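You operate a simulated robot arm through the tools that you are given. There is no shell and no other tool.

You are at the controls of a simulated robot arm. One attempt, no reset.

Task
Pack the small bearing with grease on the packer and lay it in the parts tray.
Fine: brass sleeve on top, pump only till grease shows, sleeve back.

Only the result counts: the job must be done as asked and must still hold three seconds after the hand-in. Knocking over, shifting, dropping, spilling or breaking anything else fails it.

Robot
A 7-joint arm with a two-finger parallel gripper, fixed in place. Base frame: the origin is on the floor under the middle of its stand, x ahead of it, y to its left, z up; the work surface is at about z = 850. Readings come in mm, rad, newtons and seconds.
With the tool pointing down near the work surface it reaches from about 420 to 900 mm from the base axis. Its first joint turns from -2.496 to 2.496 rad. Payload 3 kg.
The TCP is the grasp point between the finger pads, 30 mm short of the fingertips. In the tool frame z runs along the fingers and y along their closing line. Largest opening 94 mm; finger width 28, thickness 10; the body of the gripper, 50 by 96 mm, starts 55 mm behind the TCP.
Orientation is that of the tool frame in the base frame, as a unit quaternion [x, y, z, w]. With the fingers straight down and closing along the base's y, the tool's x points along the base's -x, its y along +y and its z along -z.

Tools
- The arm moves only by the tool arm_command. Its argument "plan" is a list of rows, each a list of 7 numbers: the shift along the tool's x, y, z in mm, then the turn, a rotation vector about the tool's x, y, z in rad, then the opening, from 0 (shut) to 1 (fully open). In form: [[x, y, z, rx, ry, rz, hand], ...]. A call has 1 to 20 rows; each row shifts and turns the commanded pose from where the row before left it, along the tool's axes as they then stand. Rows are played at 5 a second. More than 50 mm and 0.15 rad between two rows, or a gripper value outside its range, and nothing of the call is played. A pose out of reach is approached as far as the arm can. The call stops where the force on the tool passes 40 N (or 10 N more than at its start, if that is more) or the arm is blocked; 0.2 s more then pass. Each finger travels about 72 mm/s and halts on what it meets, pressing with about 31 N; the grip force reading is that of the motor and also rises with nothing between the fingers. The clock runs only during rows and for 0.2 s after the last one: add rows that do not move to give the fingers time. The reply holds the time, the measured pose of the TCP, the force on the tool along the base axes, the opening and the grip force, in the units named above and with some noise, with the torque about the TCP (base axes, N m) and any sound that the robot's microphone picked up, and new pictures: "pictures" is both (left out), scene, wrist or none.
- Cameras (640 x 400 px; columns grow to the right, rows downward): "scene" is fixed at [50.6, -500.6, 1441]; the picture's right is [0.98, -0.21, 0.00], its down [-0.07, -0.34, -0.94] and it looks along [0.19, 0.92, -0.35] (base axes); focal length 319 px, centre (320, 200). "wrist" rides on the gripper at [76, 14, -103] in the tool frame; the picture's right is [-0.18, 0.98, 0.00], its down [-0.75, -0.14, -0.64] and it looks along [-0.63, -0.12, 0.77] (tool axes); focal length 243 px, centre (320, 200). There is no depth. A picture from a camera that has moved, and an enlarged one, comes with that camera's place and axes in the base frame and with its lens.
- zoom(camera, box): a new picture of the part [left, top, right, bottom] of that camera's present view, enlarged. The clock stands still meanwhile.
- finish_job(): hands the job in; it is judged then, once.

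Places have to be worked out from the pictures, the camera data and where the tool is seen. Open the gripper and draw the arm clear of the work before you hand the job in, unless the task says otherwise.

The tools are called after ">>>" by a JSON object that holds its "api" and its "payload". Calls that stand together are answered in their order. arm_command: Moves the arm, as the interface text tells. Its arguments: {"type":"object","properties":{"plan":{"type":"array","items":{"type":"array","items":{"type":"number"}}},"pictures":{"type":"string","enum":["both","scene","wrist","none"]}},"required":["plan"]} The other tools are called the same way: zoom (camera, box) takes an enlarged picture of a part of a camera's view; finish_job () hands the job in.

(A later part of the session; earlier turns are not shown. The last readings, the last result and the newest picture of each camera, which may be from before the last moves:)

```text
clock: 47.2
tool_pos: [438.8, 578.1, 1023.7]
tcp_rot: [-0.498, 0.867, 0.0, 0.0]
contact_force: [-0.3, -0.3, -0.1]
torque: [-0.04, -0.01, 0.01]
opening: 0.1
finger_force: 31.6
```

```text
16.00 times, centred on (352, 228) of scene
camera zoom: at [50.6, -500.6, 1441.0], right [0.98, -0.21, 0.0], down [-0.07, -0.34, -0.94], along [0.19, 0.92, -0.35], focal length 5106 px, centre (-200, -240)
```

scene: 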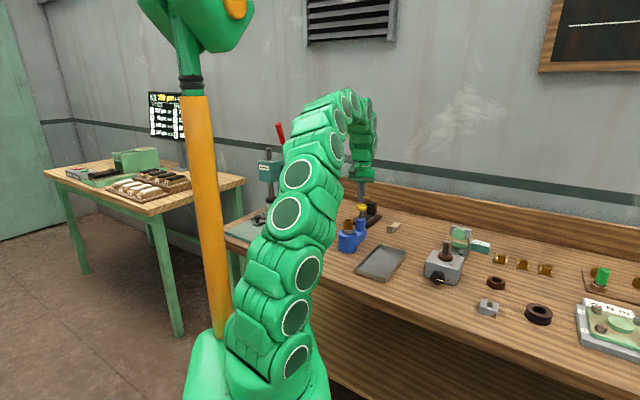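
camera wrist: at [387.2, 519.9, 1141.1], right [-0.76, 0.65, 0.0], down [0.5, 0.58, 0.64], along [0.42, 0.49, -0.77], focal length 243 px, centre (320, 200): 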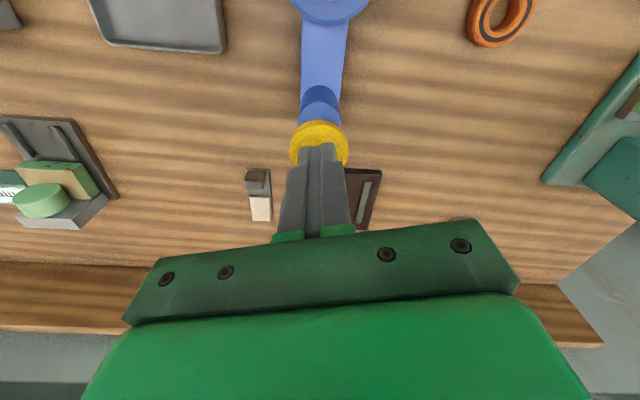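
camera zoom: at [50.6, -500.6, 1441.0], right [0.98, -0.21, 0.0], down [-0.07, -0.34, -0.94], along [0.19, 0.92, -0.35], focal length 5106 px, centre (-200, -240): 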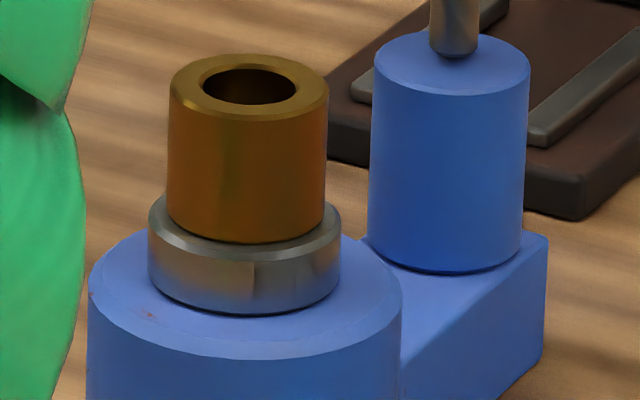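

The knob has returned and no grease shows. Now the second stroke, to the same depth.

>>> {"api": "arm_command", "payload": {"plan": [[0, 0, 4, 0, 0, 0, 0], [0, 0, 4, 0, 0, 0, 0], [0, 0, 4, 0, 0, 0, 0], [0, 0, 2, 0, 0, 0, 0], [0, 0, 2, 0, 0, 0, 0], [0, 0, 0, 0, 0, 0, 0]], "pictures": "none"}}

>>> {"api": "zoom", "payload": {"camera": "scene", "box": [340, 215, 365, 240]}}

```text
clock: 48.6
tool_pos: [437.7, 580.0, 1005.7]
tcp_rot: [-0.498, 0.867, 0.0, 0.0]
contact_force: [4.2, -0.2, 6.8]
torque: [-0.03, -0.12, 0.0]
opening: 0.0
finger_force: 31.3
heard: click
```

```text
16.00 times, centred on (352, 228) of scene
camera zoom: at [50.6, -500.6, 1441.0], right [0.98, -0.21, 0.0], down [-0.07, -0.34, -0.94], along [0.19, 0.92, -0.35], focal length 5106 px, centre (-200, -240)
```

zoom: 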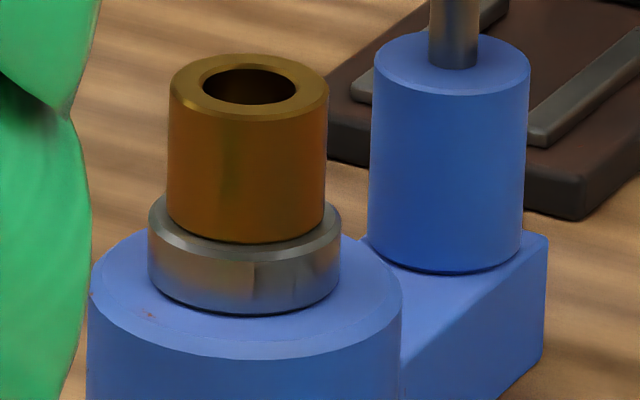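

A second click and still no grease in this view. I'll release the knob, rise, and look at the bearing from above with the wrist camera in case grease shows on the far side.

>>> {"api": "arm_command", "payload": {"plan": [[0, 0, -6, 0, 0, 0, 0], [0, 0, -6, 0, 0, 0, 0], [0, 0, -4, 0, 0, 0, 0], [0, 0, -30, 0, 0, 0, 0], [0, 0, -30, 0, 0, 0, 0], [40, 0, 0, 0, 0, 0, 0], [40, 0, 0, 0, 0, 0, 0], [0, 0, 0, 0, 0, 0, 0]], "pictures": "wrist"}}

>>> {"api": "zoom", "payload": {"camera": "wrist", "box": [260, 0, 380, 120]}}

>>> {"api": "zoom", "payload": {"camera": "scene", "box": [340, 215, 365, 240]}}

```text
clock: 50.4
tool_pos: [396.9, 506.9, 1083.2]
tcp_rot: [-0.499, 0.867, 0.0, 0.0]
contact_force: [0.1, 0.1, 0.2]
torque: [0.0, 0.03, 0.0]
opening: 0.1
finger_force: 31.0
camera wrist: at [347.1, 449.6, 1185.3], right [-0.76, 0.65, 0.0], down [0.5, 0.58, 0.64], along [0.42, 0.49, -0.77], focal length 243 px, centre (320, 200)
```

wrist: 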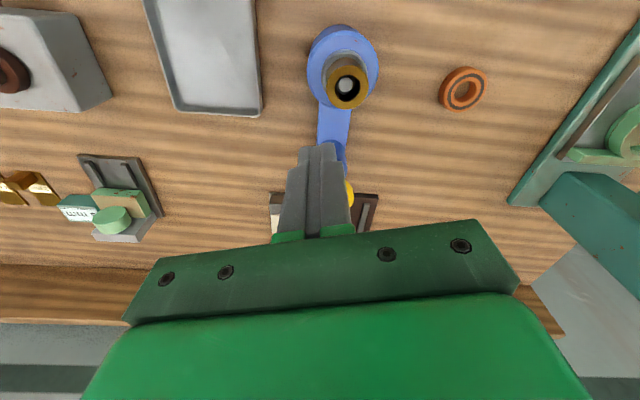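

```text
3.33 times, centred on (320, 60) of wrist
camera zoom: at [347.1, 449.6, 1185.3], right [-0.76, 0.65, 0.0], down [0.5, 0.58, 0.64], along [0.42, 0.49, -0.77], focal length 809 px, centre (320, 667)
```

zoom: 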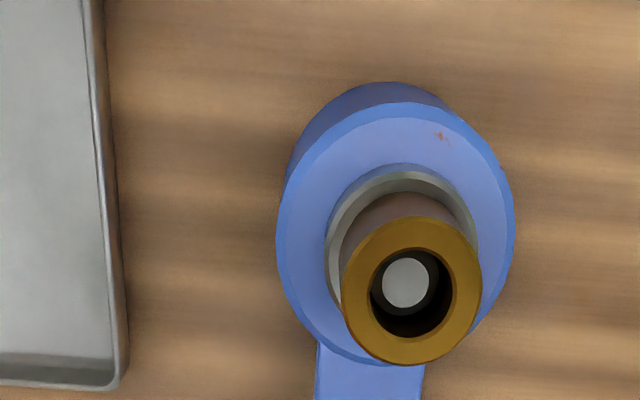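

```text
16.00 times, centred on (352, 228) of scene
camera zoom: at [50.6, -500.6, 1441.0], right [0.98, -0.21, 0.0], down [-0.07, -0.34, -0.94], along [0.19, 0.92, -0.35], focal length 5106 px, centre (-200, -240)
```

zoom: 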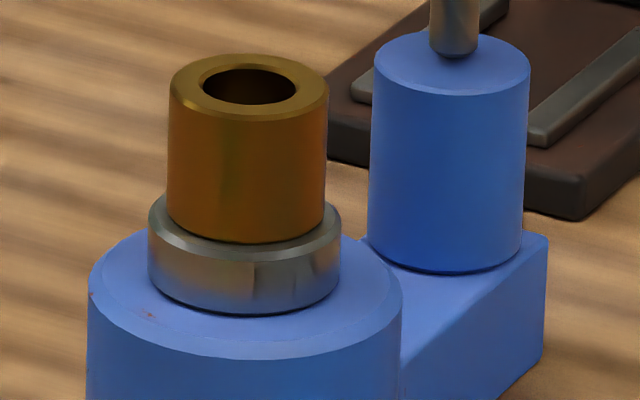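

No grease from above either; the sleeve and bearing still stand true. I'll go back to the knob for a third stroke.

>>> {"api": "arm_command", "payload": {"plan": [[-40, 0, 0, 0, 0, 0, 0], [-40, 0, 0, 0, 0, 0, 0], [0, 0, 30, 0, 0, 0, 0], [0, 0, 30, 0, 0, 0, 0], [0, 0, 4, 0, 0, 0, 0], [0, 0, 4, 0, 0, 0, 0], [0, 0, 4, 0, 0, 0, 0], [0, 0, 2, 0, 0, 0, 0], [0, 0, 2, 0, 0, 0, 0], [0, 0, 0, 0, 0, 0, 0]], "pictures": "none"}}

>>> {"api": "zoom", "payload": {"camera": "scene", "box": [340, 215, 365, 240]}}

>>> {"api": "zoom", "payload": {"camera": "scene", "box": [335, 195, 385, 245]}}

```text
clock: 52.6
tool_pos: [438.4, 578.7, 1005.8]
tcp_rot: [-0.499, 0.867, 0.0, -0.001]
contact_force: [0.8, 4.2, 7.6]
torque: [0.12, -0.02, 0.01]
opening: 0.0
finger_force: 31.1
heard: click
```

```text
16.00 times, centred on (352, 228) of scene
camera zoom: at [50.6, -500.6, 1441.0], right [0.98, -0.21, 0.0], down [-0.07, -0.34, -0.94], along [0.19, 0.92, -0.35], focal length 5106 px, centre (-200, -240)
```

zoom: 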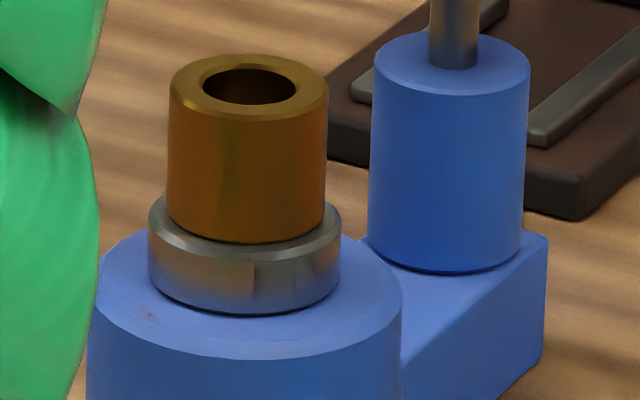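

```text
8.00 times, centred on (360, 220) of scene
camera zoom: at [50.6, -500.6, 1441.0], right [0.98, -0.21, 0.0], down [-0.07, -0.34, -0.94], along [0.19, 0.92, -0.35], focal length 2553 px, centre (0, 40)
```

zoom: 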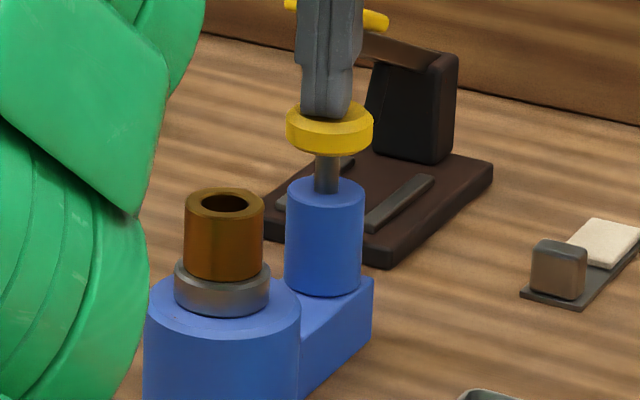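

Third click, still clean. I'll release, check, and do a fourth stroke to the same depth.

>>> {"api": "arm_command", "payload": {"plan": [[0, 0, -6, 0, 0, 0, 0], [0, 0, -6, 0, 0, 0, 0], [0, 0, -4, 0, 0, 0, 0], [0, 0, 0, 0, 0, 0, 0], [0, 0, 0, 0, 0, 0, 0]], "pictures": "none"}}

>>> {"api": "zoom", "payload": {"camera": "scene", "box": [340, 215, 365, 240]}}

```text
clock: 53.8
tool_pos: [439.5, 578.1, 1022.7]
tcp_rot: [-0.498, 0.867, 0.001, 0.0]
contact_force: [0.3, 0.4, 0.3]
torque: [-0.01, -0.01, 0.01]
opening: 0.1
finger_force: 31.1
```

```text
16.00 times, centred on (352, 228) of scene
camera zoom: at [50.6, -500.6, 1441.0], right [0.98, -0.21, 0.0], down [-0.07, -0.34, -0.94], along [0.19, 0.92, -0.35], focal length 5106 px, centre (-200, -240)
```

zoom: 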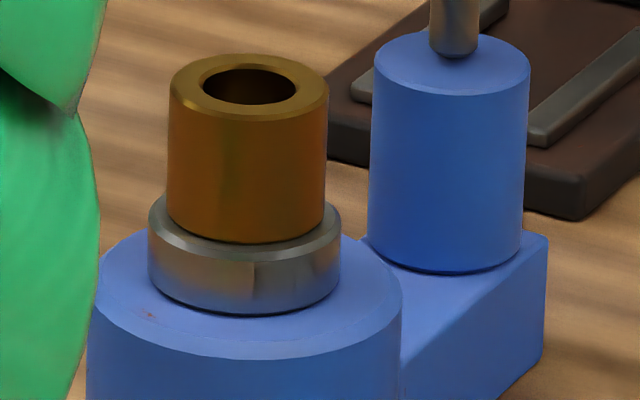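

Still no grease. Fourth stroke.

>>> {"api": "arm_command", "payload": {"plan": [[0, 0, 4, 0, 0, 0, 0], [0, 0, 4, 0, 0, 0, 0], [0, 0, 4, 0, 0, 0, 0], [0, 0, 2, 0, 0, 0, 0], [0, 0, 2, 0, 0, 0, 0], [0, 0, 0, 0, 0, 0, 0]], "pictures": "none"}}

>>> {"api": "zoom", "payload": {"camera": "scene", "box": [340, 215, 365, 240]}}

```text
clock: 55.2
tool_pos: [437.1, 579.4, 1006.5]
tcp_rot: [-0.499, 0.867, 0.001, -0.001]
contact_force: [-1.2, 3.2, 6.9]
torque: [0.09, 0.03, -0.02]
opening: 0.0
finger_force: 31.3
heard: click
```

```text
16.00 times, centred on (352, 228) of scene
camera zoom: at [50.6, -500.6, 1441.0], right [0.98, -0.21, 0.0], down [-0.07, -0.34, -0.94], along [0.19, 0.92, -0.35], focal length 5106 px, centre (-200, -240)
```

zoom: 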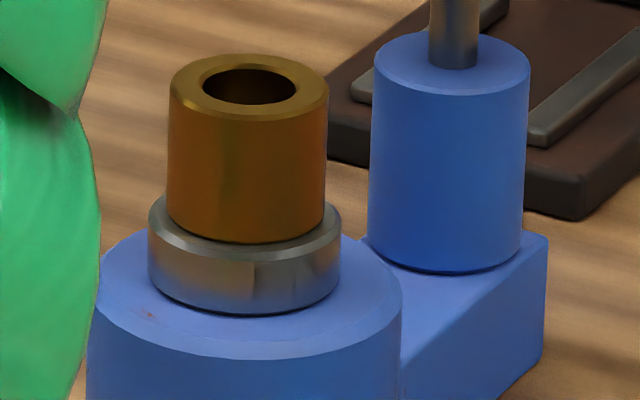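

Fourth click and no change in this view. I'll release and inspect closely from above again before any further stroke.

>>> {"api": "arm_command", "payload": {"plan": [[0, 0, -6, 0, 0, 0, 0], [0, 0, -6, 0, 0, 0, 0], [0, 0, -4, 0, 0, 0, 0], [0, 0, -30, 0, 0, 0, 0], [40, 0, 0, 0, 0, 0, 0], [40, 0, 0, 0, 0, 0, 0], [0, 0, 0, 0, 0, 0, 0]], "pictures": "wrist"}}

>>> {"api": "zoom", "payload": {"camera": "wrist", "box": [295, 20, 395, 120]}}

>>> {"api": "zoom", "payload": {"camera": "scene", "box": [340, 215, 365, 240]}}

```text
clock: 56.8
tool_pos: [398.9, 509.7, 1054.8]
tcp_rot: [-0.498, 0.867, 0.0, 0.0]
contact_force: [0.0, -1.1, -0.3]
torque: [-0.03, 0.0, 0.0]
opening: 0.3
finger_force: 31.1
camera wrist: at [349.5, 451.0, 1158.1], right [-0.76, 0.65, 0.0], down [0.5, 0.58, 0.64], along [0.42, 0.49, -0.77], focal length 243 px, centre (320, 200)
```

wrist: 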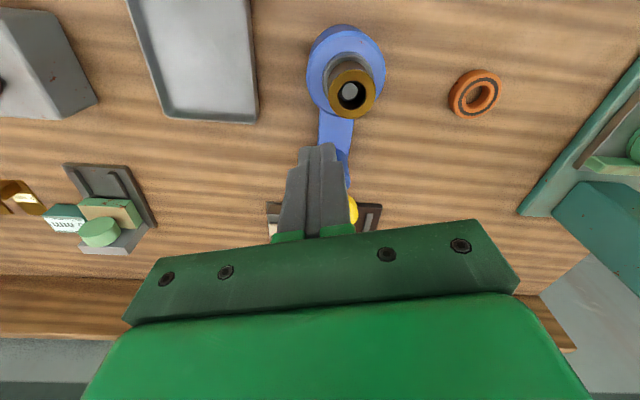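

```text
4.00 times, centred on (345, 70) of wrist
camera zoom: at [349.5, 451.0, 1158.1], right [-0.76, 0.65, 0.0], down [0.5, 0.58, 0.64], along [0.42, 0.49, -0.77], focal length 970 px, centre (220, 720)
```

zoom: 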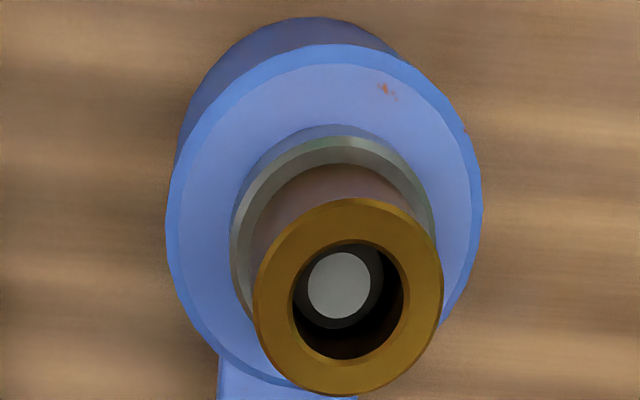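

```text
16.00 times, centred on (352, 228) of scene
camera zoom: at [50.6, -500.6, 1441.0], right [0.98, -0.21, 0.0], down [-0.07, -0.34, -0.94], along [0.19, 0.92, -0.35], focal length 5106 px, centre (-200, -240)
```

zoom: 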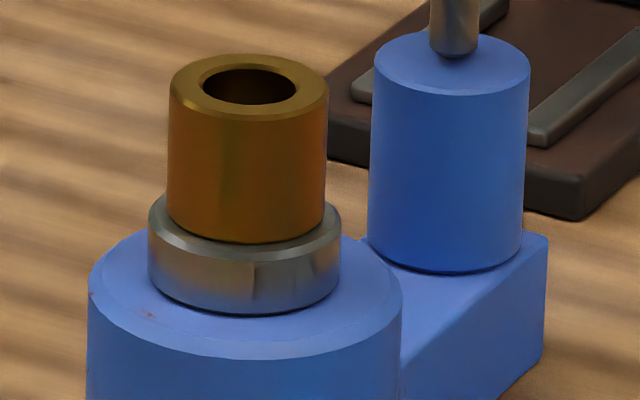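

No grease anywhere on the bearing or in the sleeve bore. I'll go back for a fifth stroke.

>>> {"api": "arm_command", "payload": {"plan": [[-40, 0, 0, 0, 0, 0, 0], [-40, 0, 0, 0, 0, 0, 0], [0, 0, 30, 0, 0, 0, 0], [0, 0, 4, 0, 0, 0, 0], [0, 0, 4, 0, 0, 0, 0], [0, 0, 4, 0, 0, 0, 0], [0, 0, 2, 0, 0, 0, 0], [0, 0, 2, 0, 0, 0, 0], [0, 0, 0, 0, 0, 0, 0]], "pictures": "none"}}

>>> {"api": "zoom", "payload": {"camera": "scene", "box": [340, 215, 365, 240]}}

```text
clock: 58.8
tool_pos: [440.1, 578.3, 1007.4]
tcp_rot: [-0.498, 0.867, 0.0, 0.0]
contact_force: [1.0, 3.3, 7.5]
torque: [0.08, -0.03, 0.0]
opening: 0.1
finger_force: 30.7
heard: click
```

```text
16.00 times, centred on (352, 228) of scene
camera zoom: at [50.6, -500.6, 1441.0], right [0.98, -0.21, 0.0], down [-0.07, -0.34, -0.94], along [0.19, 0.92, -0.35], focal length 5106 px, centre (-200, -240)
```

zoom: 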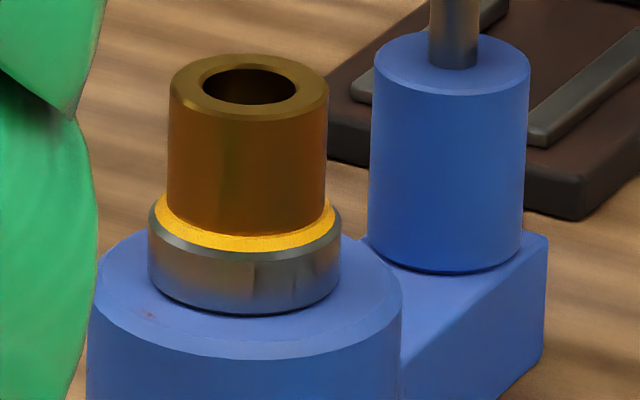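

Grease now shows as a yellow ring around the sleeve on the bearing, so pumping stops here. I'll release the knob, rise well clear, open the hand, and move back over the sleeve.

>>> {"api": "arm_command", "payload": {"plan": [[0, 0, -6, 0, 0, 0, 0], [0, 0, -6, 0, 0, 0, 0], [0, 0, -4, 0, 0, 0, 0], [0, 0, -40, 0, 0, 0, 0], [0, 0, -40, 0, 0, 0, 0], [32.4, 8.9, 0, 0, 0, 0, 0.4], [32.4, 8.9, 0, 0, 0, 0, 0.6], [32.4, 8.9, 0, 0, 0, 0, 0.6], [0, 0, 0, 0, 0, 0, 0.6], [0, 0, 0, 0, 0, 0, 0.6]], "pictures": "both"}}

>>> {"api": "zoom", "payload": {"camera": "wrist", "box": [260, 30, 380, 130]}}

>>> {"api": "zoom", "payload": {"camera": "scene", "box": [335, 195, 385, 245]}}

```text
clock: 61.0
tool_pos: [364.7, 508.7, 1104.8]
tcp_rot: [-0.498, 0.867, 0.0, -0.001]
contact_force: [0.6, 0.0, 0.4]
torque: [0.02, 0.0, -0.01]
opening: 56.5
finger_force: 0.0
camera wrist: at [315.3, 450.0, 1207.0], right [-0.76, 0.65, 0.0], down [0.5, 0.58, 0.64], along [0.42, 0.49, -0.77], focal length 243 px, centre (320, 200)
```

scene: 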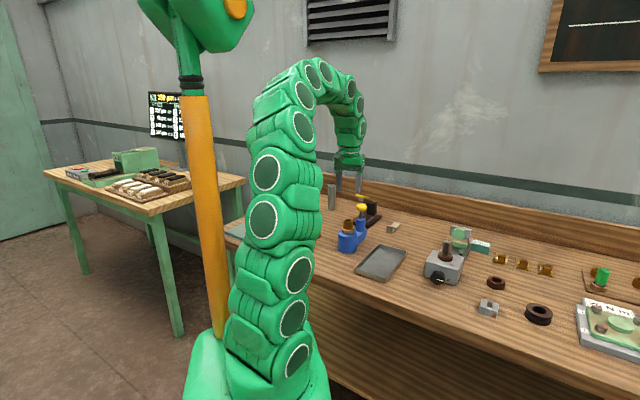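
wrist: 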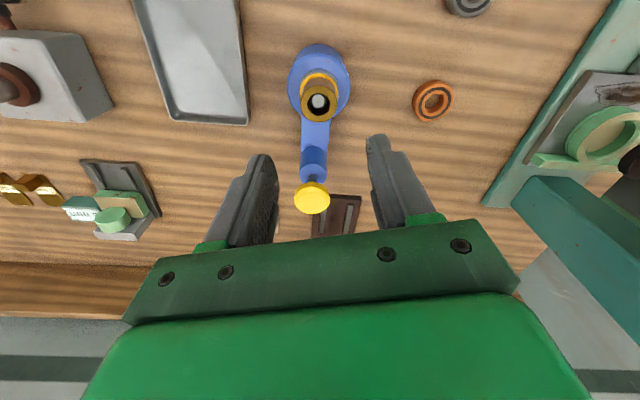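

```text
4.00 times, centred on (320, 80) of wrist
camera zoom: at [315.3, 450.0, 1207.0], right [-0.76, 0.65, 0.0], down [0.5, 0.58, 0.64], along [0.42, 0.49, -0.77], focal length 970 px, centre (320, 680)
```

zoom: 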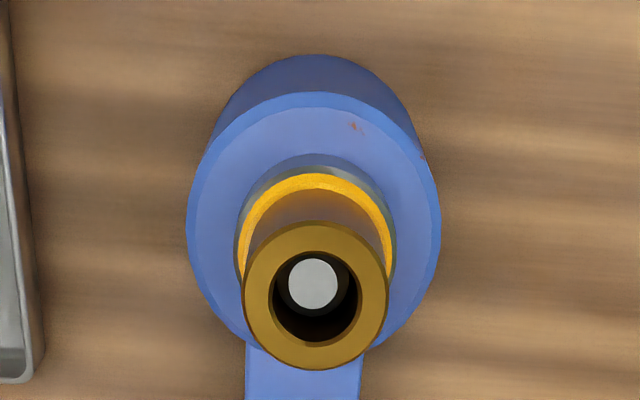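

```text
8.00 times, centred on (360, 220) of scene
camera zoom: at [50.6, -500.6, 1441.0], right [0.98, -0.21, 0.0], down [-0.07, -0.34, -0.94], along [0.19, 0.92, -0.35], focal length 2553 px, centre (0, 40)
```

zoom: 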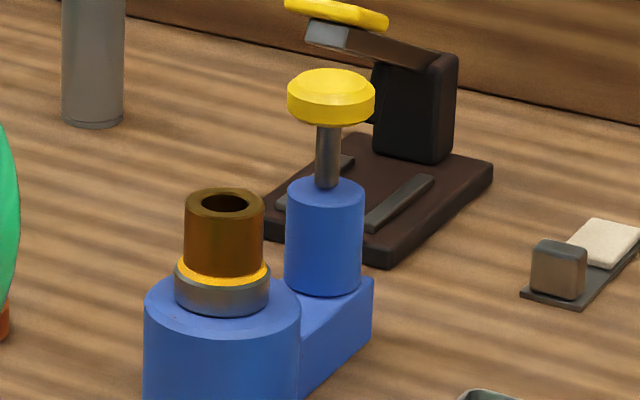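

The grease ring is clear and the sleeve sits about (-3, -1.5) mm from the hand axis. I'll correct and lower toward it with the fingers open.

>>> {"api": "arm_command", "payload": {"plan": [[-2.5, -1.5, 30, 0, 0, 0, 0.65], [0, 0, 30, 0, 0, 0, 0.65], [0, 0, 25, 0, 0, 0, 0.65], [0, 0, 10, 0, 0, 0, 0.65], [0, 0, 0, 0, 0, 0, 0.65], [0, 0, 0, 0, 0, 0, 0.65]], "pictures": "wrist"}}

>>> {"api": "zoom", "payload": {"camera": "wrist", "box": [250, 70, 390, 210]}}

>>> {"api": "zoom", "payload": {"camera": "scene", "box": [335, 195, 385, 245]}}

```text
clock: 62.4
tool_pos: [367.8, 507.9, 1008.7]
tcp_rot: [-0.498, 0.867, 0.0, 0.0]
contact_force: [0.4, 0.8, 0.3]
torque: [0.0, 0.04, 0.02]
opening: 61.3
finger_force: 0.0
camera wrist: at [318.7, 450.9, 1112.5], right [-0.76, 0.65, 0.0], down [0.5, 0.58, 0.64], along [0.42, 0.49, -0.77], focal length 243 px, centre (320, 200)
```

wrist: 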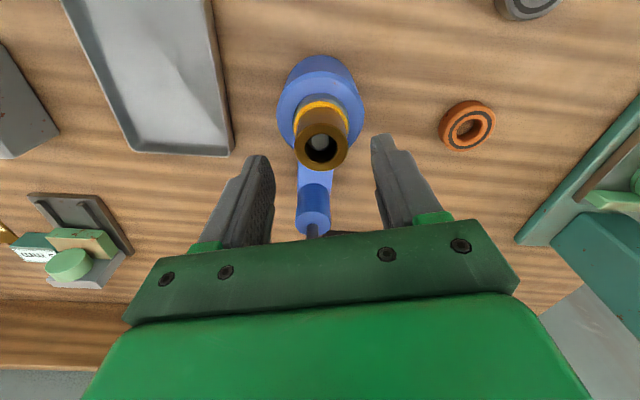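

```text
2.86 times, centred on (320, 140) of wrist
camera zoom: at [318.7, 450.9, 1112.5], right [-0.76, 0.65, 0.0], down [0.5, 0.58, 0.64], along [0.42, 0.49, -0.77], focal length 693 px, centre (320, 371)
```

zoom: 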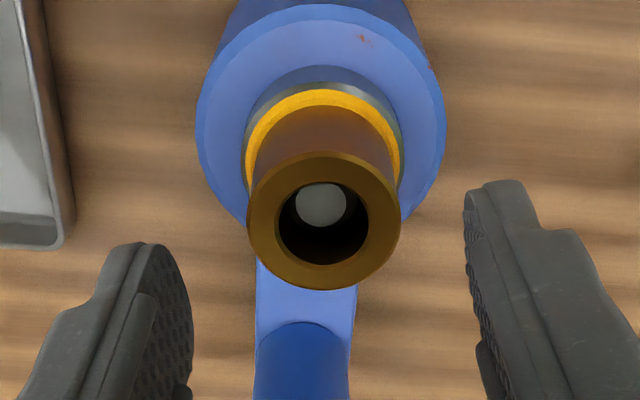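

```text
8.00 times, centred on (360, 220) of scene
camera zoom: at [50.6, -500.6, 1441.0], right [0.98, -0.21, 0.0], down [-0.07, -0.34, -0.94], along [0.19, 0.92, -0.35], focal length 2553 px, centre (0, 40)
```

zoom: 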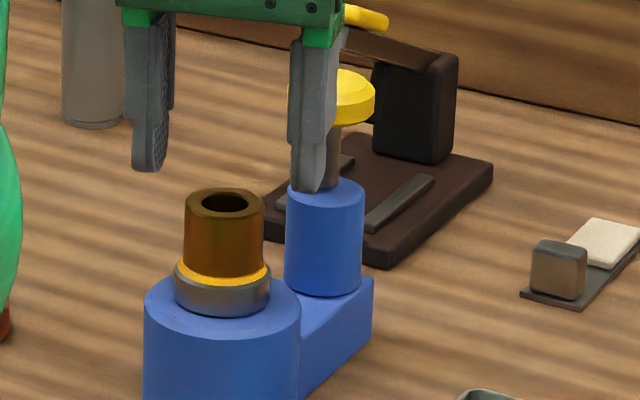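

The sleeve is now about (-0.7, +0.9) mm off axis. I'll correct, lower to the grip height used before, and close.

>>> {"api": "arm_command", "payload": {"plan": [[-0.7, 0.9, 12, 0, 0, 0, 0.65], [0, 0, 12, 0, 0, 0, 0.65], [0, 0, 9.5, 0, 0, 0, 0.65], [0, 0, 0, 0, 0, 0, 0.65], [0, 0, 0, 0, 0, 0, 0.45], [0, 0, 0, 0, 0, 0, 0.4], [0, 0, 0, 0, 0, 0, 0.4]], "pictures": "wrist"}}

>>> {"api": "zoom", "payload": {"camera": "wrist", "box": [250, 80, 390, 220]}}

>>> {"api": "zoom", "payload": {"camera": "scene", "box": [335, 195, 385, 245]}}

```text
clock: 64.0
tool_pos: [367.9, 510.5, 976.7]
tcp_rot: [-0.499, 0.867, 0.0, 0.0]
contact_force: [0.3, 0.2, -0.1]
torque: [0.01, -0.01, -0.03]
opening: 37.5
finger_force: 0.1
camera wrist: at [318.8, 452.6, 1079.2], right [-0.76, 0.65, 0.0], down [0.5, 0.58, 0.64], along [0.42, 0.49, -0.77], focal length 243 px, centre (320, 200)
```

wrist: 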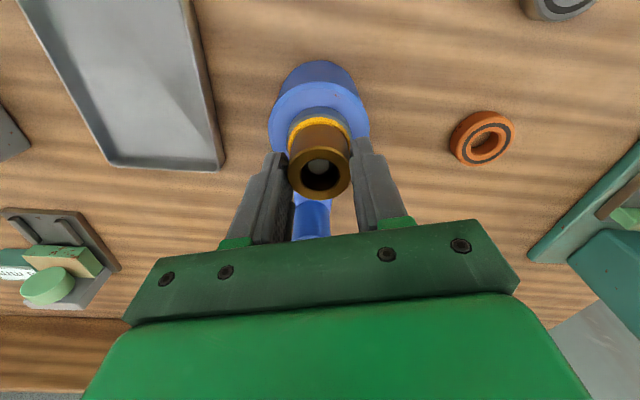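

```text
2.86 times, centred on (320, 150) of wrist
camera zoom: at [318.8, 452.6, 1079.2], right [-0.76, 0.65, 0.0], down [0.5, 0.58, 0.64], along [0.42, 0.49, -0.77], focal length 693 px, centre (320, 343)
```

zoom: 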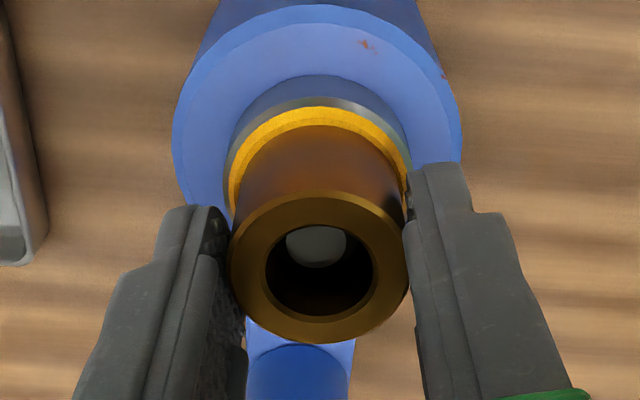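

```text
8.00 times, centred on (360, 220) of scene
camera zoom: at [50.6, -500.6, 1441.0], right [0.98, -0.21, 0.0], down [-0.07, -0.34, -0.94], along [0.19, 0.92, -0.35], focal length 2553 px, centre (0, 40)
```

zoom: 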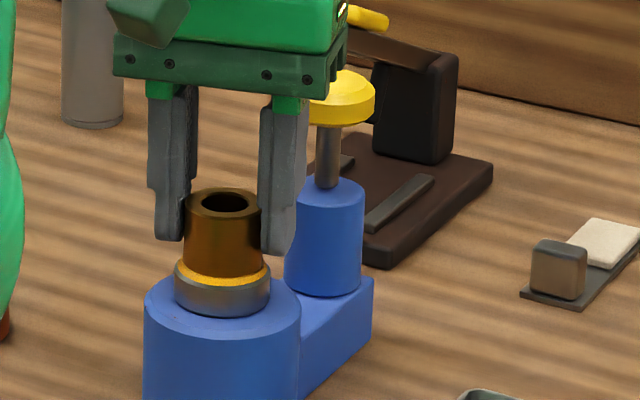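

The fingers straddle the sleeve cleanly, clear of the grease. I'll grip and lift slowly at first to make sure the bearing stays down.

>>> {"api": "arm_command", "payload": {"plan": [[0, 0, 0, 0, 0, 0, 0.25], [0, 0, 0, 0, 0, 0, 0.25], [0, 0, 0, 0, 0, 0, 0.25], [0, 0, -4, 0, 0, 0, 0.25], [0, 0, -6, 0, 0, 0, 0.25], [0, 0, -10, 0, 0, 0, 0.25], [0, 0, 0, 0, 0, 0, 0.25]], "pictures": "none"}}

>>> {"api": "zoom", "payload": {"camera": "scene", "box": [335, 195, 385, 245]}}

```text
clock: 65.6
tool_pos: [368.1, 510.4, 996.2]
tcp_rot: [-0.498, 0.867, 0.0, 0.0]
contact_force: [1.0, 0.3, -1.6]
torque: [-0.01, 0.01, -0.04]
opening: 33.0
finger_force: 31.1
```

```text
8.00 times, centred on (360, 220) of scene
camera zoom: at [50.6, -500.6, 1441.0], right [0.98, -0.21, 0.0], down [-0.07, -0.34, -0.94], along [0.19, 0.92, -0.35], focal length 2553 px, centre (0, 40)
```

zoom: 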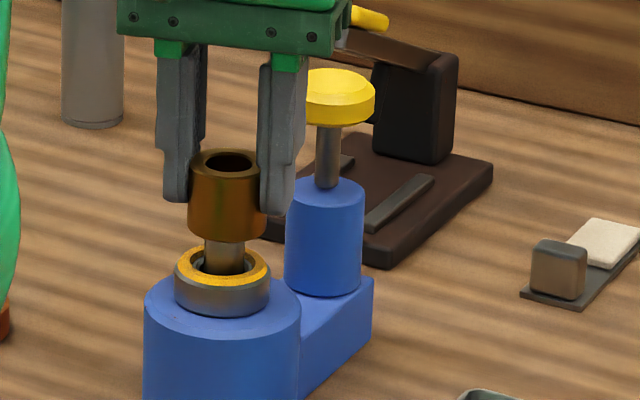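

The sleeve came off and the bearing stayed in place with its grease ring. I'll lift clear and carry the sleeve back above its original spot.

>>> {"api": "arm_command", "payload": {"plan": [[0, 0, -35, 0, 0, 0, 0.25], [0, 0, -40, 0, 0, 0, 0.25], [0, 0, -35, 0, 0, 0, 0.25], [-19.05, -31.17, 0, 0, 0, 0, 0.25], [-19.05, -31.17, 0, 0, 0, 0, 0.25], [-19.05, -31.17, 0, 0, 0, 0, 0.25], [-19.05, -31.17, 0, 0, 0, 0, 0.25], [-19.05, -31.17, 0, 0, 0, 0, 0.25], [-19.05, -31.17, 0, 0, 0, 0, 0.25], [0, 0, 40, 0, 0, 0, 0.25], [0, 0, 45, 0, 0, 0, 0.25], [0, 0, 45, 0, 0, 0, 0.25], [0, 0, 30, 0, 0, 0, 0.25], [0, 0, 0, 0, 0, 0, 0.25], [0, 0, 0, 0, 0, 0, 0.25]], "pictures": "both"}}

>>> {"api": "zoom", "payload": {"camera": "scene", "box": [375, 215, 425, 255]}}

>>> {"api": "zoom", "payload": {"camera": "wrist", "box": [250, 80, 390, 220]}}

```text
clock: 68.8
tool_pos: [587.9, 515.7, 945.2]
tcp_rot: [-0.498, 0.867, 0.0, 0.0]
contact_force: [-0.2, 0.0, -2.3]
torque: [0.01, -0.01, -0.02]
opening: 33.1
finger_force: 30.9
camera wrist: at [538.4, 457.3, 1048.2], right [-0.76, 0.65, 0.0], down [0.5, 0.58, 0.64], along [0.42, 0.49, -0.77], focal length 243 px, centre (320, 200)
```

scene: 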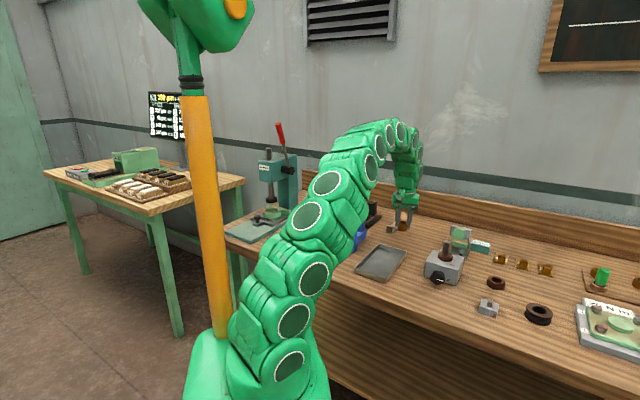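
wrist: 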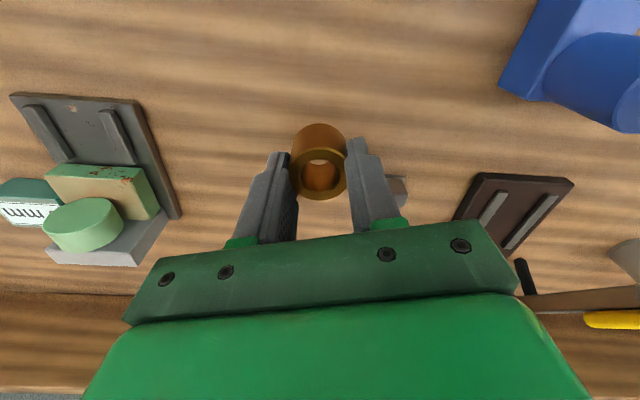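

```text
10.00 times, centred on (400, 235) of scene
camera zoom: at [50.6, -500.6, 1441.0], right [0.98, -0.21, 0.0], down [-0.07, -0.34, -0.94], along [0.19, 0.92, -0.35], focal length 3192 px, centre (-480, -150)
```

zoom: 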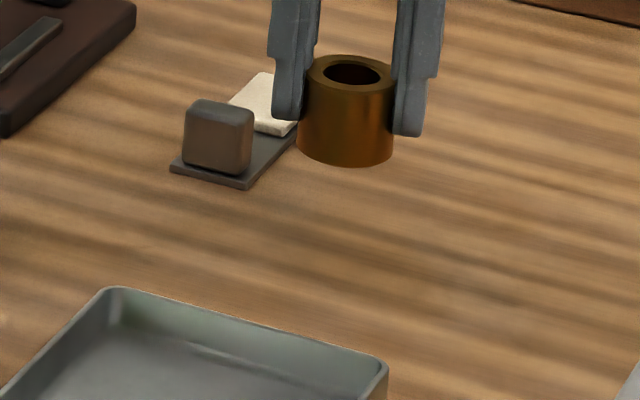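

```text
2.86 times, centred on (320, 150) of wrist
camera zoom: at [538.4, 457.3, 1048.2], right [-0.76, 0.65, 0.0], down [0.5, 0.58, 0.64], along [0.42, 0.49, -0.77], focal length 693 px, centre (320, 343)
```

zoom: 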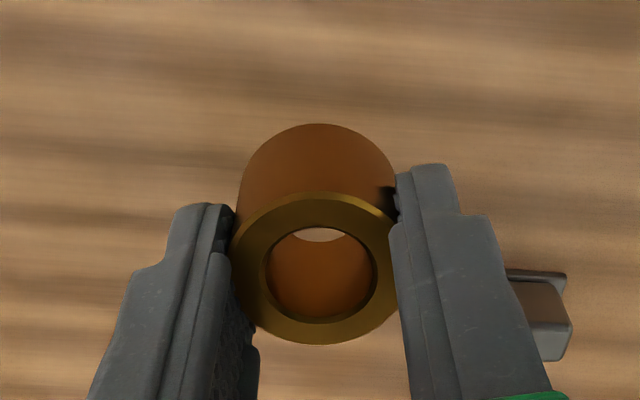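

The sleeve is above its home spot. I'll lower to just above the bench, then feel for contact.

>>> {"api": "arm_command", "payload": {"plan": [[0, 0, 20, 0, 0, 0, 0.25], [0, 0, 20, 0, 0, 0, 0.25], [0, 0, 10, 0, 0, 0, 0.25], [0, 0, 3, 0, 0, 0, 0.25], [0, 0, 0, 0, 0, 0, 0.25]], "pictures": "none"}}

>>> {"api": "zoom", "payload": {"camera": "scene", "box": [375, 215, 425, 255]}}

```text
clock: 70.0
tool_pos: [586.3, 514.1, 891.0]
tcp_rot: [-0.499, 0.867, 0.0, 0.0]
contact_force: [-0.9, 0.7, -1.1]
torque: [-0.04, -0.01, 0.01]
opening: 32.9
finger_force: 31.2
```

```text
10.00 times, centred on (400, 235) of scene
camera zoom: at [50.6, -500.6, 1441.0], right [0.98, -0.21, 0.0], down [-0.07, -0.34, -0.94], along [0.19, 0.92, -0.35], focal length 3192 px, centre (-480, -150)
```

zoom: 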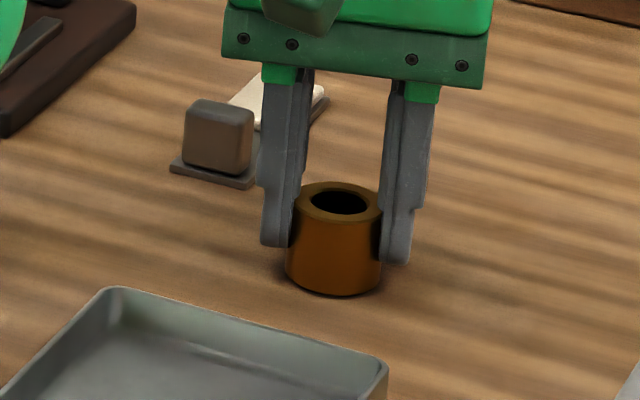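

Compared with the original picture, the sleeve is about 1 mm right and 2–3 mm nearer the camera. I'll nudge it back while it's still just off the surface.

>>> {"api": "arm_command", "payload": {"plan": [[-1.8, 1.3, 0, 0, 0, 0, 0.25], [0, 0, 0, 0, 0, 0, 0.25], [0, 0, 0, 0, 0, 0, 0.25]], "pictures": "none"}}

>>> {"api": "zoom", "payload": {"camera": "scene", "box": [375, 215, 425, 255]}}

```text
clock: 70.8
tool_pos: [586.6, 516.4, 891.7]
tcp_rot: [-0.499, 0.867, 0.0, 0.0]
contact_force: [-0.1, -0.6, -1.5]
torque: [-0.02, 0.01, 0.0]
opening: 32.9
finger_force: 30.6
```

```text
10.00 times, centred on (400, 235) of scene
camera zoom: at [50.6, -500.6, 1441.0], right [0.98, -0.21, 0.0], down [-0.07, -0.34, -0.94], along [0.19, 0.92, -0.35], focal length 3192 px, centre (-480, -150)
```

zoom: 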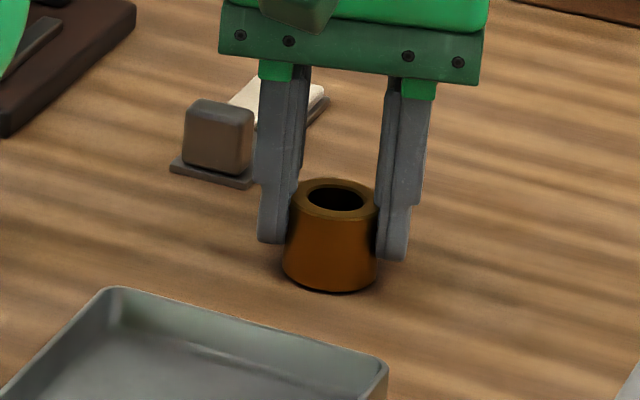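

Now it matches the original position to within about 1 mm. I'll lower the last bit until it touches the bench.

>>> {"api": "arm_command", "payload": {"plan": [[0, 0, 1, 0, 0, 0, 0.25], [0, 0, 1, 0, 0, 0, 0.25], [0, 0, 0, 0, 0, 0, 0.25]], "pictures": "none"}}

```text
clock: 71.6
tool_pos: [588.1, 516.6, 890.2]
tcp_rot: [-0.499, 0.867, -0.001, 0.0]
contact_force: [-0.3, 0.0, 0.0]
torque: [0.03, 0.0, 0.06]
opening: 33.0
finger_force: 30.9
```

The sleeve's weight has come off the hand reading, so it's touching. One more small step to confirm, then I'll release.

>>> {"api": "arm_command", "payload": {"plan": [[0, 0, 0.6, 0, 0, 0, 0.25], [0, 0, 0, 0, 0, 0, 0.25]], "pictures": "none"}}

```text
clock: 72.2
tool_pos: [587.6, 516.5, 889.9]
tcp_rot: [-0.499, 0.867, 0.0, 0.0]
contact_force: [-2.3, -1.4, 8.7]
torque: [-0.1, 0.14, 0.05]
opening: 33.0
finger_force: 30.7
```

Solid contact at 8.7 N. I'll open the fingers and check the sleeve.

>>> {"api": "arm_command", "payload": {"plan": [[0, 0, -0.4, 0, 0, 0, 0.4], [0, 0, 0, 0, 0, 0, 0.6], [0, 0, 0, 0, 0, 0, 0.7], [0, 0, 0, 0, 0, 0, 0.7]], "pictures": "wrist"}}

>>> {"api": "zoom", "payload": {"camera": "scene", "box": [375, 215, 425, 255]}}

```text
clock: 73.2
tool_pos: [587.5, 516.8, 889.5]
tcp_rot: [-0.499, 0.866, 0.0, 0.0]
contact_force: [-0.5, -0.1, -0.4]
torque: [0.0, -0.01, -0.01]
opening: 65.7
finger_force: 0.0
camera wrist: at [538.2, 458.6, 992.9], right [-0.76, 0.65, 0.0], down [0.5, 0.58, 0.64], along [0.42, 0.49, -0.77], focal length 243 px, centre (320, 200)
```

wrist: 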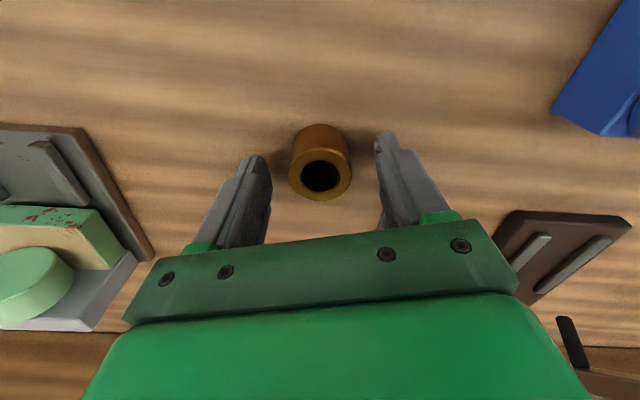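

```text
10.00 times, centred on (400, 235) of scene
camera zoom: at [50.6, -500.6, 1441.0], right [0.98, -0.21, 0.0], down [-0.07, -0.34, -0.94], along [0.19, 0.92, -0.35], focal length 3192 px, centre (-480, -150)
```

zoom: 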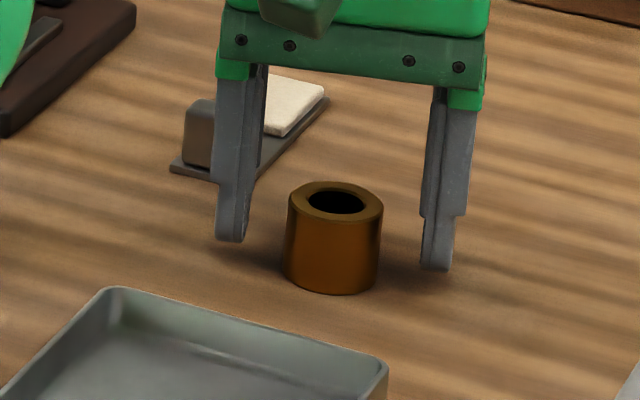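

The sleeve is back exactly where it was and upright. I'll rise and return over the greased bearing on the packer.

>>> {"api": "arm_command", "payload": {"plan": [[0, 0, -15, 0, 0, 0, 0.7], [0, 0, -40, 0, 0, 0, 0.7], [0, 0, -45, 0, 0, 0, 0.7], [0, 0, -45, 0, 0, 0, 0.7], [0, 0, -45, 0, 0, 0, 0.7], [0, 0, -25, 0, 0, 0, 0.7], [19.5, 31.17, 0, 0, 0, 0, 0.7], [19.5, 31.17, 0, 0, 0, 0, 0.7], [19.5, 31.17, 0, 0, 0, 0, 0.7], [19.5, 31.17, 0, 0, 0, 0, 0.7], [19.5, 31.17, 0, 0, 0, 0, 0.7], [19.5, 31.17, 0, 0, 0, 0, 0.7], [0, 0, 0, 0, 0, 0, 0.7], [0, 0, 0, 0, 0, 0, 0.7]], "pictures": "both"}}

>>> {"api": "zoom", "payload": {"camera": "wrist", "box": [260, 30, 380, 130]}}

>>> {"api": "zoom", "payload": {"camera": "scene", "box": [335, 205, 425, 275]}}

```text
clock: 76.2
tool_pos: [367.6, 510.5, 1106.7]
tcp_rot: [-0.498, 0.867, 0.0, 0.0]
contact_force: [0.8, -0.3, -0.6]
torque: [0.0, -0.03, 0.01]
opening: 65.8
finger_force: 0.1
camera wrist: at [318.4, 452.7, 1208.8], right [-0.76, 0.65, 0.0], down [0.5, 0.58, 0.64], along [0.42, 0.49, -0.77], focal length 243 px, centre (320, 200)
```

scene: 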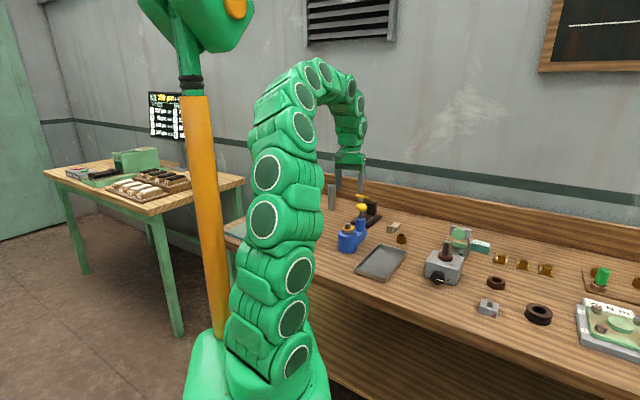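
wrist: 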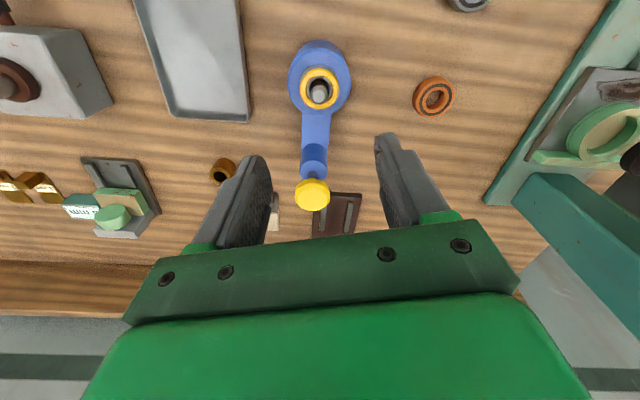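

```text
4.00 times, centred on (320, 80) of wrist
camera zoom: at [318.4, 452.7, 1208.8], right [-0.76, 0.65, 0.0], down [0.5, 0.58, 0.64], along [0.42, 0.49, -0.77], focal length 970 px, centre (320, 680)
```

zoom: 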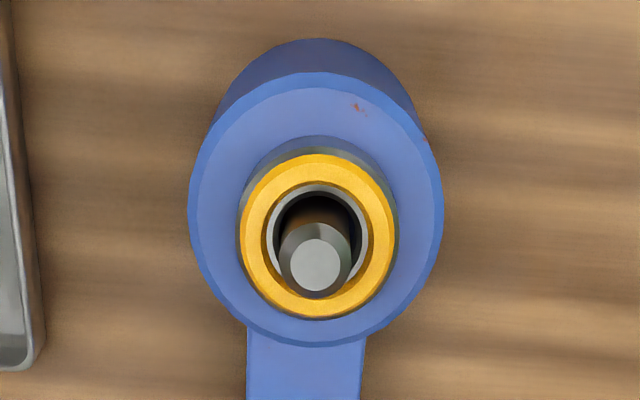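

```text
5.71 times, centred on (380, 240) of scene
camera zoom: at [50.6, -500.6, 1441.0], right [0.98, -0.21, 0.0], down [-0.07, -0.34, -0.94], along [0.19, 0.92, -0.35], focal length 1824 px, centre (-23, -29)
```

zoom: 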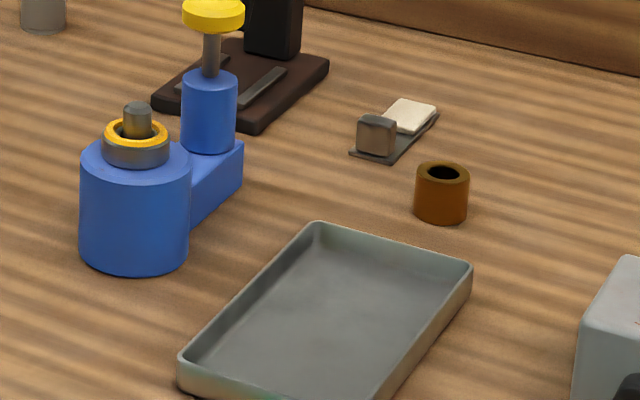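

The bearing shows a full grease ring and the sleeve sits at home. I'll centre over the bearing (about 2.4 mm along +x) and lower around it.

>>> {"api": "arm_command", "payload": {"plan": [[2.4, 0.1, 30, 0, 0, 0, 0.7], [0, 0, 40, 0, 0, 0, 0.7], [0, 0, 30, 0, 0, 0, 0.7], [0, 0, 15, 0, 0, 0, 0.7], [0, 0, 0, 0, 0, 0, 0.7], [0, 0, 0, 0, 0, 0, 0.7]], "pictures": "wrist"}}

>>> {"api": "zoom", "payload": {"camera": "wrist", "box": [250, 70, 390, 210]}}

>>> {"api": "zoom", "payload": {"camera": "scene", "box": [335, 195, 385, 245]}}

```text
clock: 77.6
tool_pos: [367.1, 509.3, 986.8]
tcp_rot: [-0.499, 0.867, 0.0, -0.001]
contact_force: [-0.6, -0.1, 0.7]
torque: [0.01, -0.02, 0.0]
opening: 65.9
finger_force: 0.0
camera wrist: at [316.1, 449.9, 1090.4], right [-0.76, 0.65, 0.0], down [0.5, 0.58, 0.64], along [0.42, 0.49, -0.77], focal length 243 px, centre (320, 200)
```

wrist: 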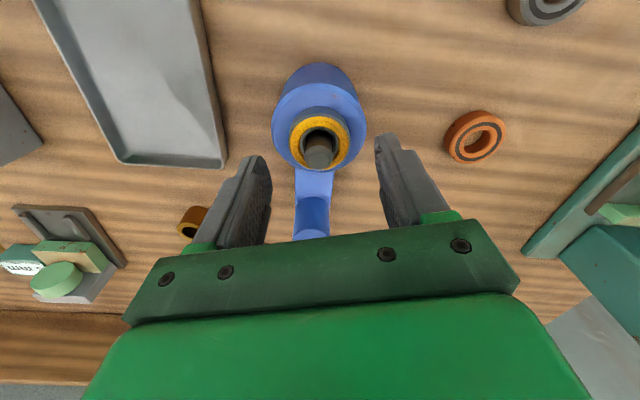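

```text
2.86 times, centred on (320, 140) of wrist
camera zoom: at [316.1, 449.9, 1090.4], right [-0.76, 0.65, 0.0], down [0.5, 0.58, 0.64], along [0.42, 0.49, -0.77], focal length 693 px, centre (320, 371)
```

zoom: 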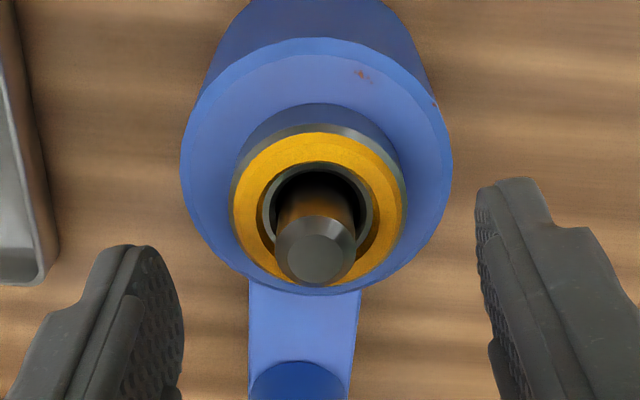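

```text
8.00 times, centred on (360, 220) of scene
camera zoom: at [50.6, -500.6, 1441.0], right [0.98, -0.21, 0.0], down [-0.07, -0.34, -0.94], along [0.19, 0.92, -0.35], focal length 2553 px, centre (0, 40)
```

zoom: 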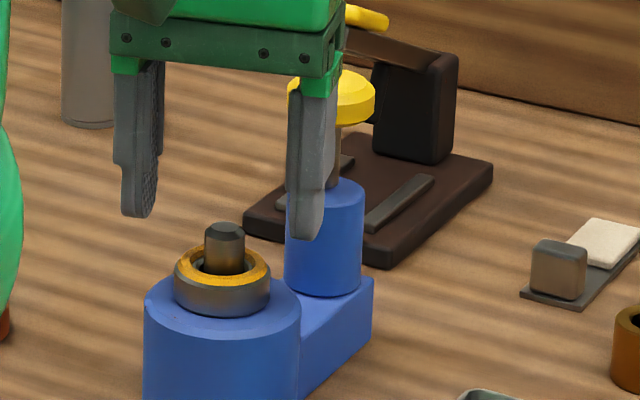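

The bearing is within 0.5 mm of the axis. I'll lower to just above the drum (about 953) and then close.

>>> {"api": "arm_command", "payload": {"plan": [[-0.4, -0.4, 12, 0, 0, 0, 0.7], [0, 0, 12, 0, 0, 0, 0.7], [0, 0, 8, 0, 0, 0, 0.7], [0, 0, 2, 0, 0, 0, 0.7], [0, 0, 0, 0, 0, 0, 0.7]], "pictures": "wrist"}}

>>> {"api": "zoom", "payload": {"camera": "scene", "box": [335, 200, 375, 245]}}

>>> {"api": "zoom", "payload": {"camera": "wrist", "box": [250, 90, 390, 220]}}

```text
clock: 78.8
tool_pos: [365.8, 509.5, 956.3]
tcp_rot: [-0.499, 0.867, 0.0, 0.001]
contact_force: [0.0, 0.9, 0.5]
torque: [0.02, -0.06, 0.04]
opening: 65.8
finger_force: 0.0
camera wrist: at [317.2, 450.5, 1059.2], right [-0.76, 0.65, 0.0], down [0.5, 0.58, 0.64], along [0.42, 0.49, -0.77], focal length 243 px, centre (320, 200)
```

wrist: 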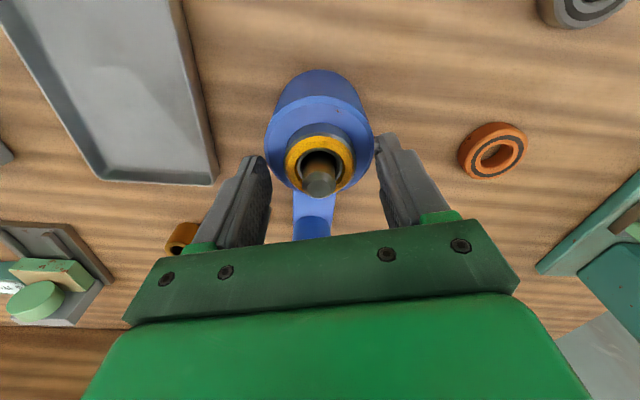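

```text
8.89 times, centred on (355, 222) of scene
camera zoom: at [50.6, -500.6, 1441.0], right [0.98, -0.21, 0.0], down [-0.07, -0.34, -0.94], along [0.19, 0.92, -0.35], focal length 2837 px, centre (9, 0)
```

zoom: 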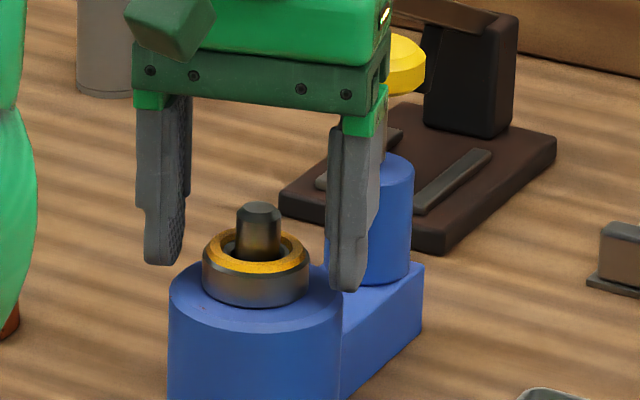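

```text
3.08 times, centred on (320, 155) of wrist
camera zoom: at [317.2, 450.5, 1059.2], right [-0.76, 0.65, 0.0], down [0.5, 0.58, 0.64], along [0.42, 0.49, -0.77], focal length 746 px, centre (320, 338)
```

zoom: 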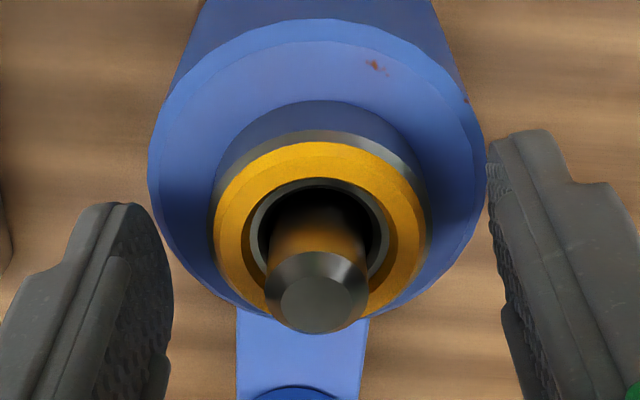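

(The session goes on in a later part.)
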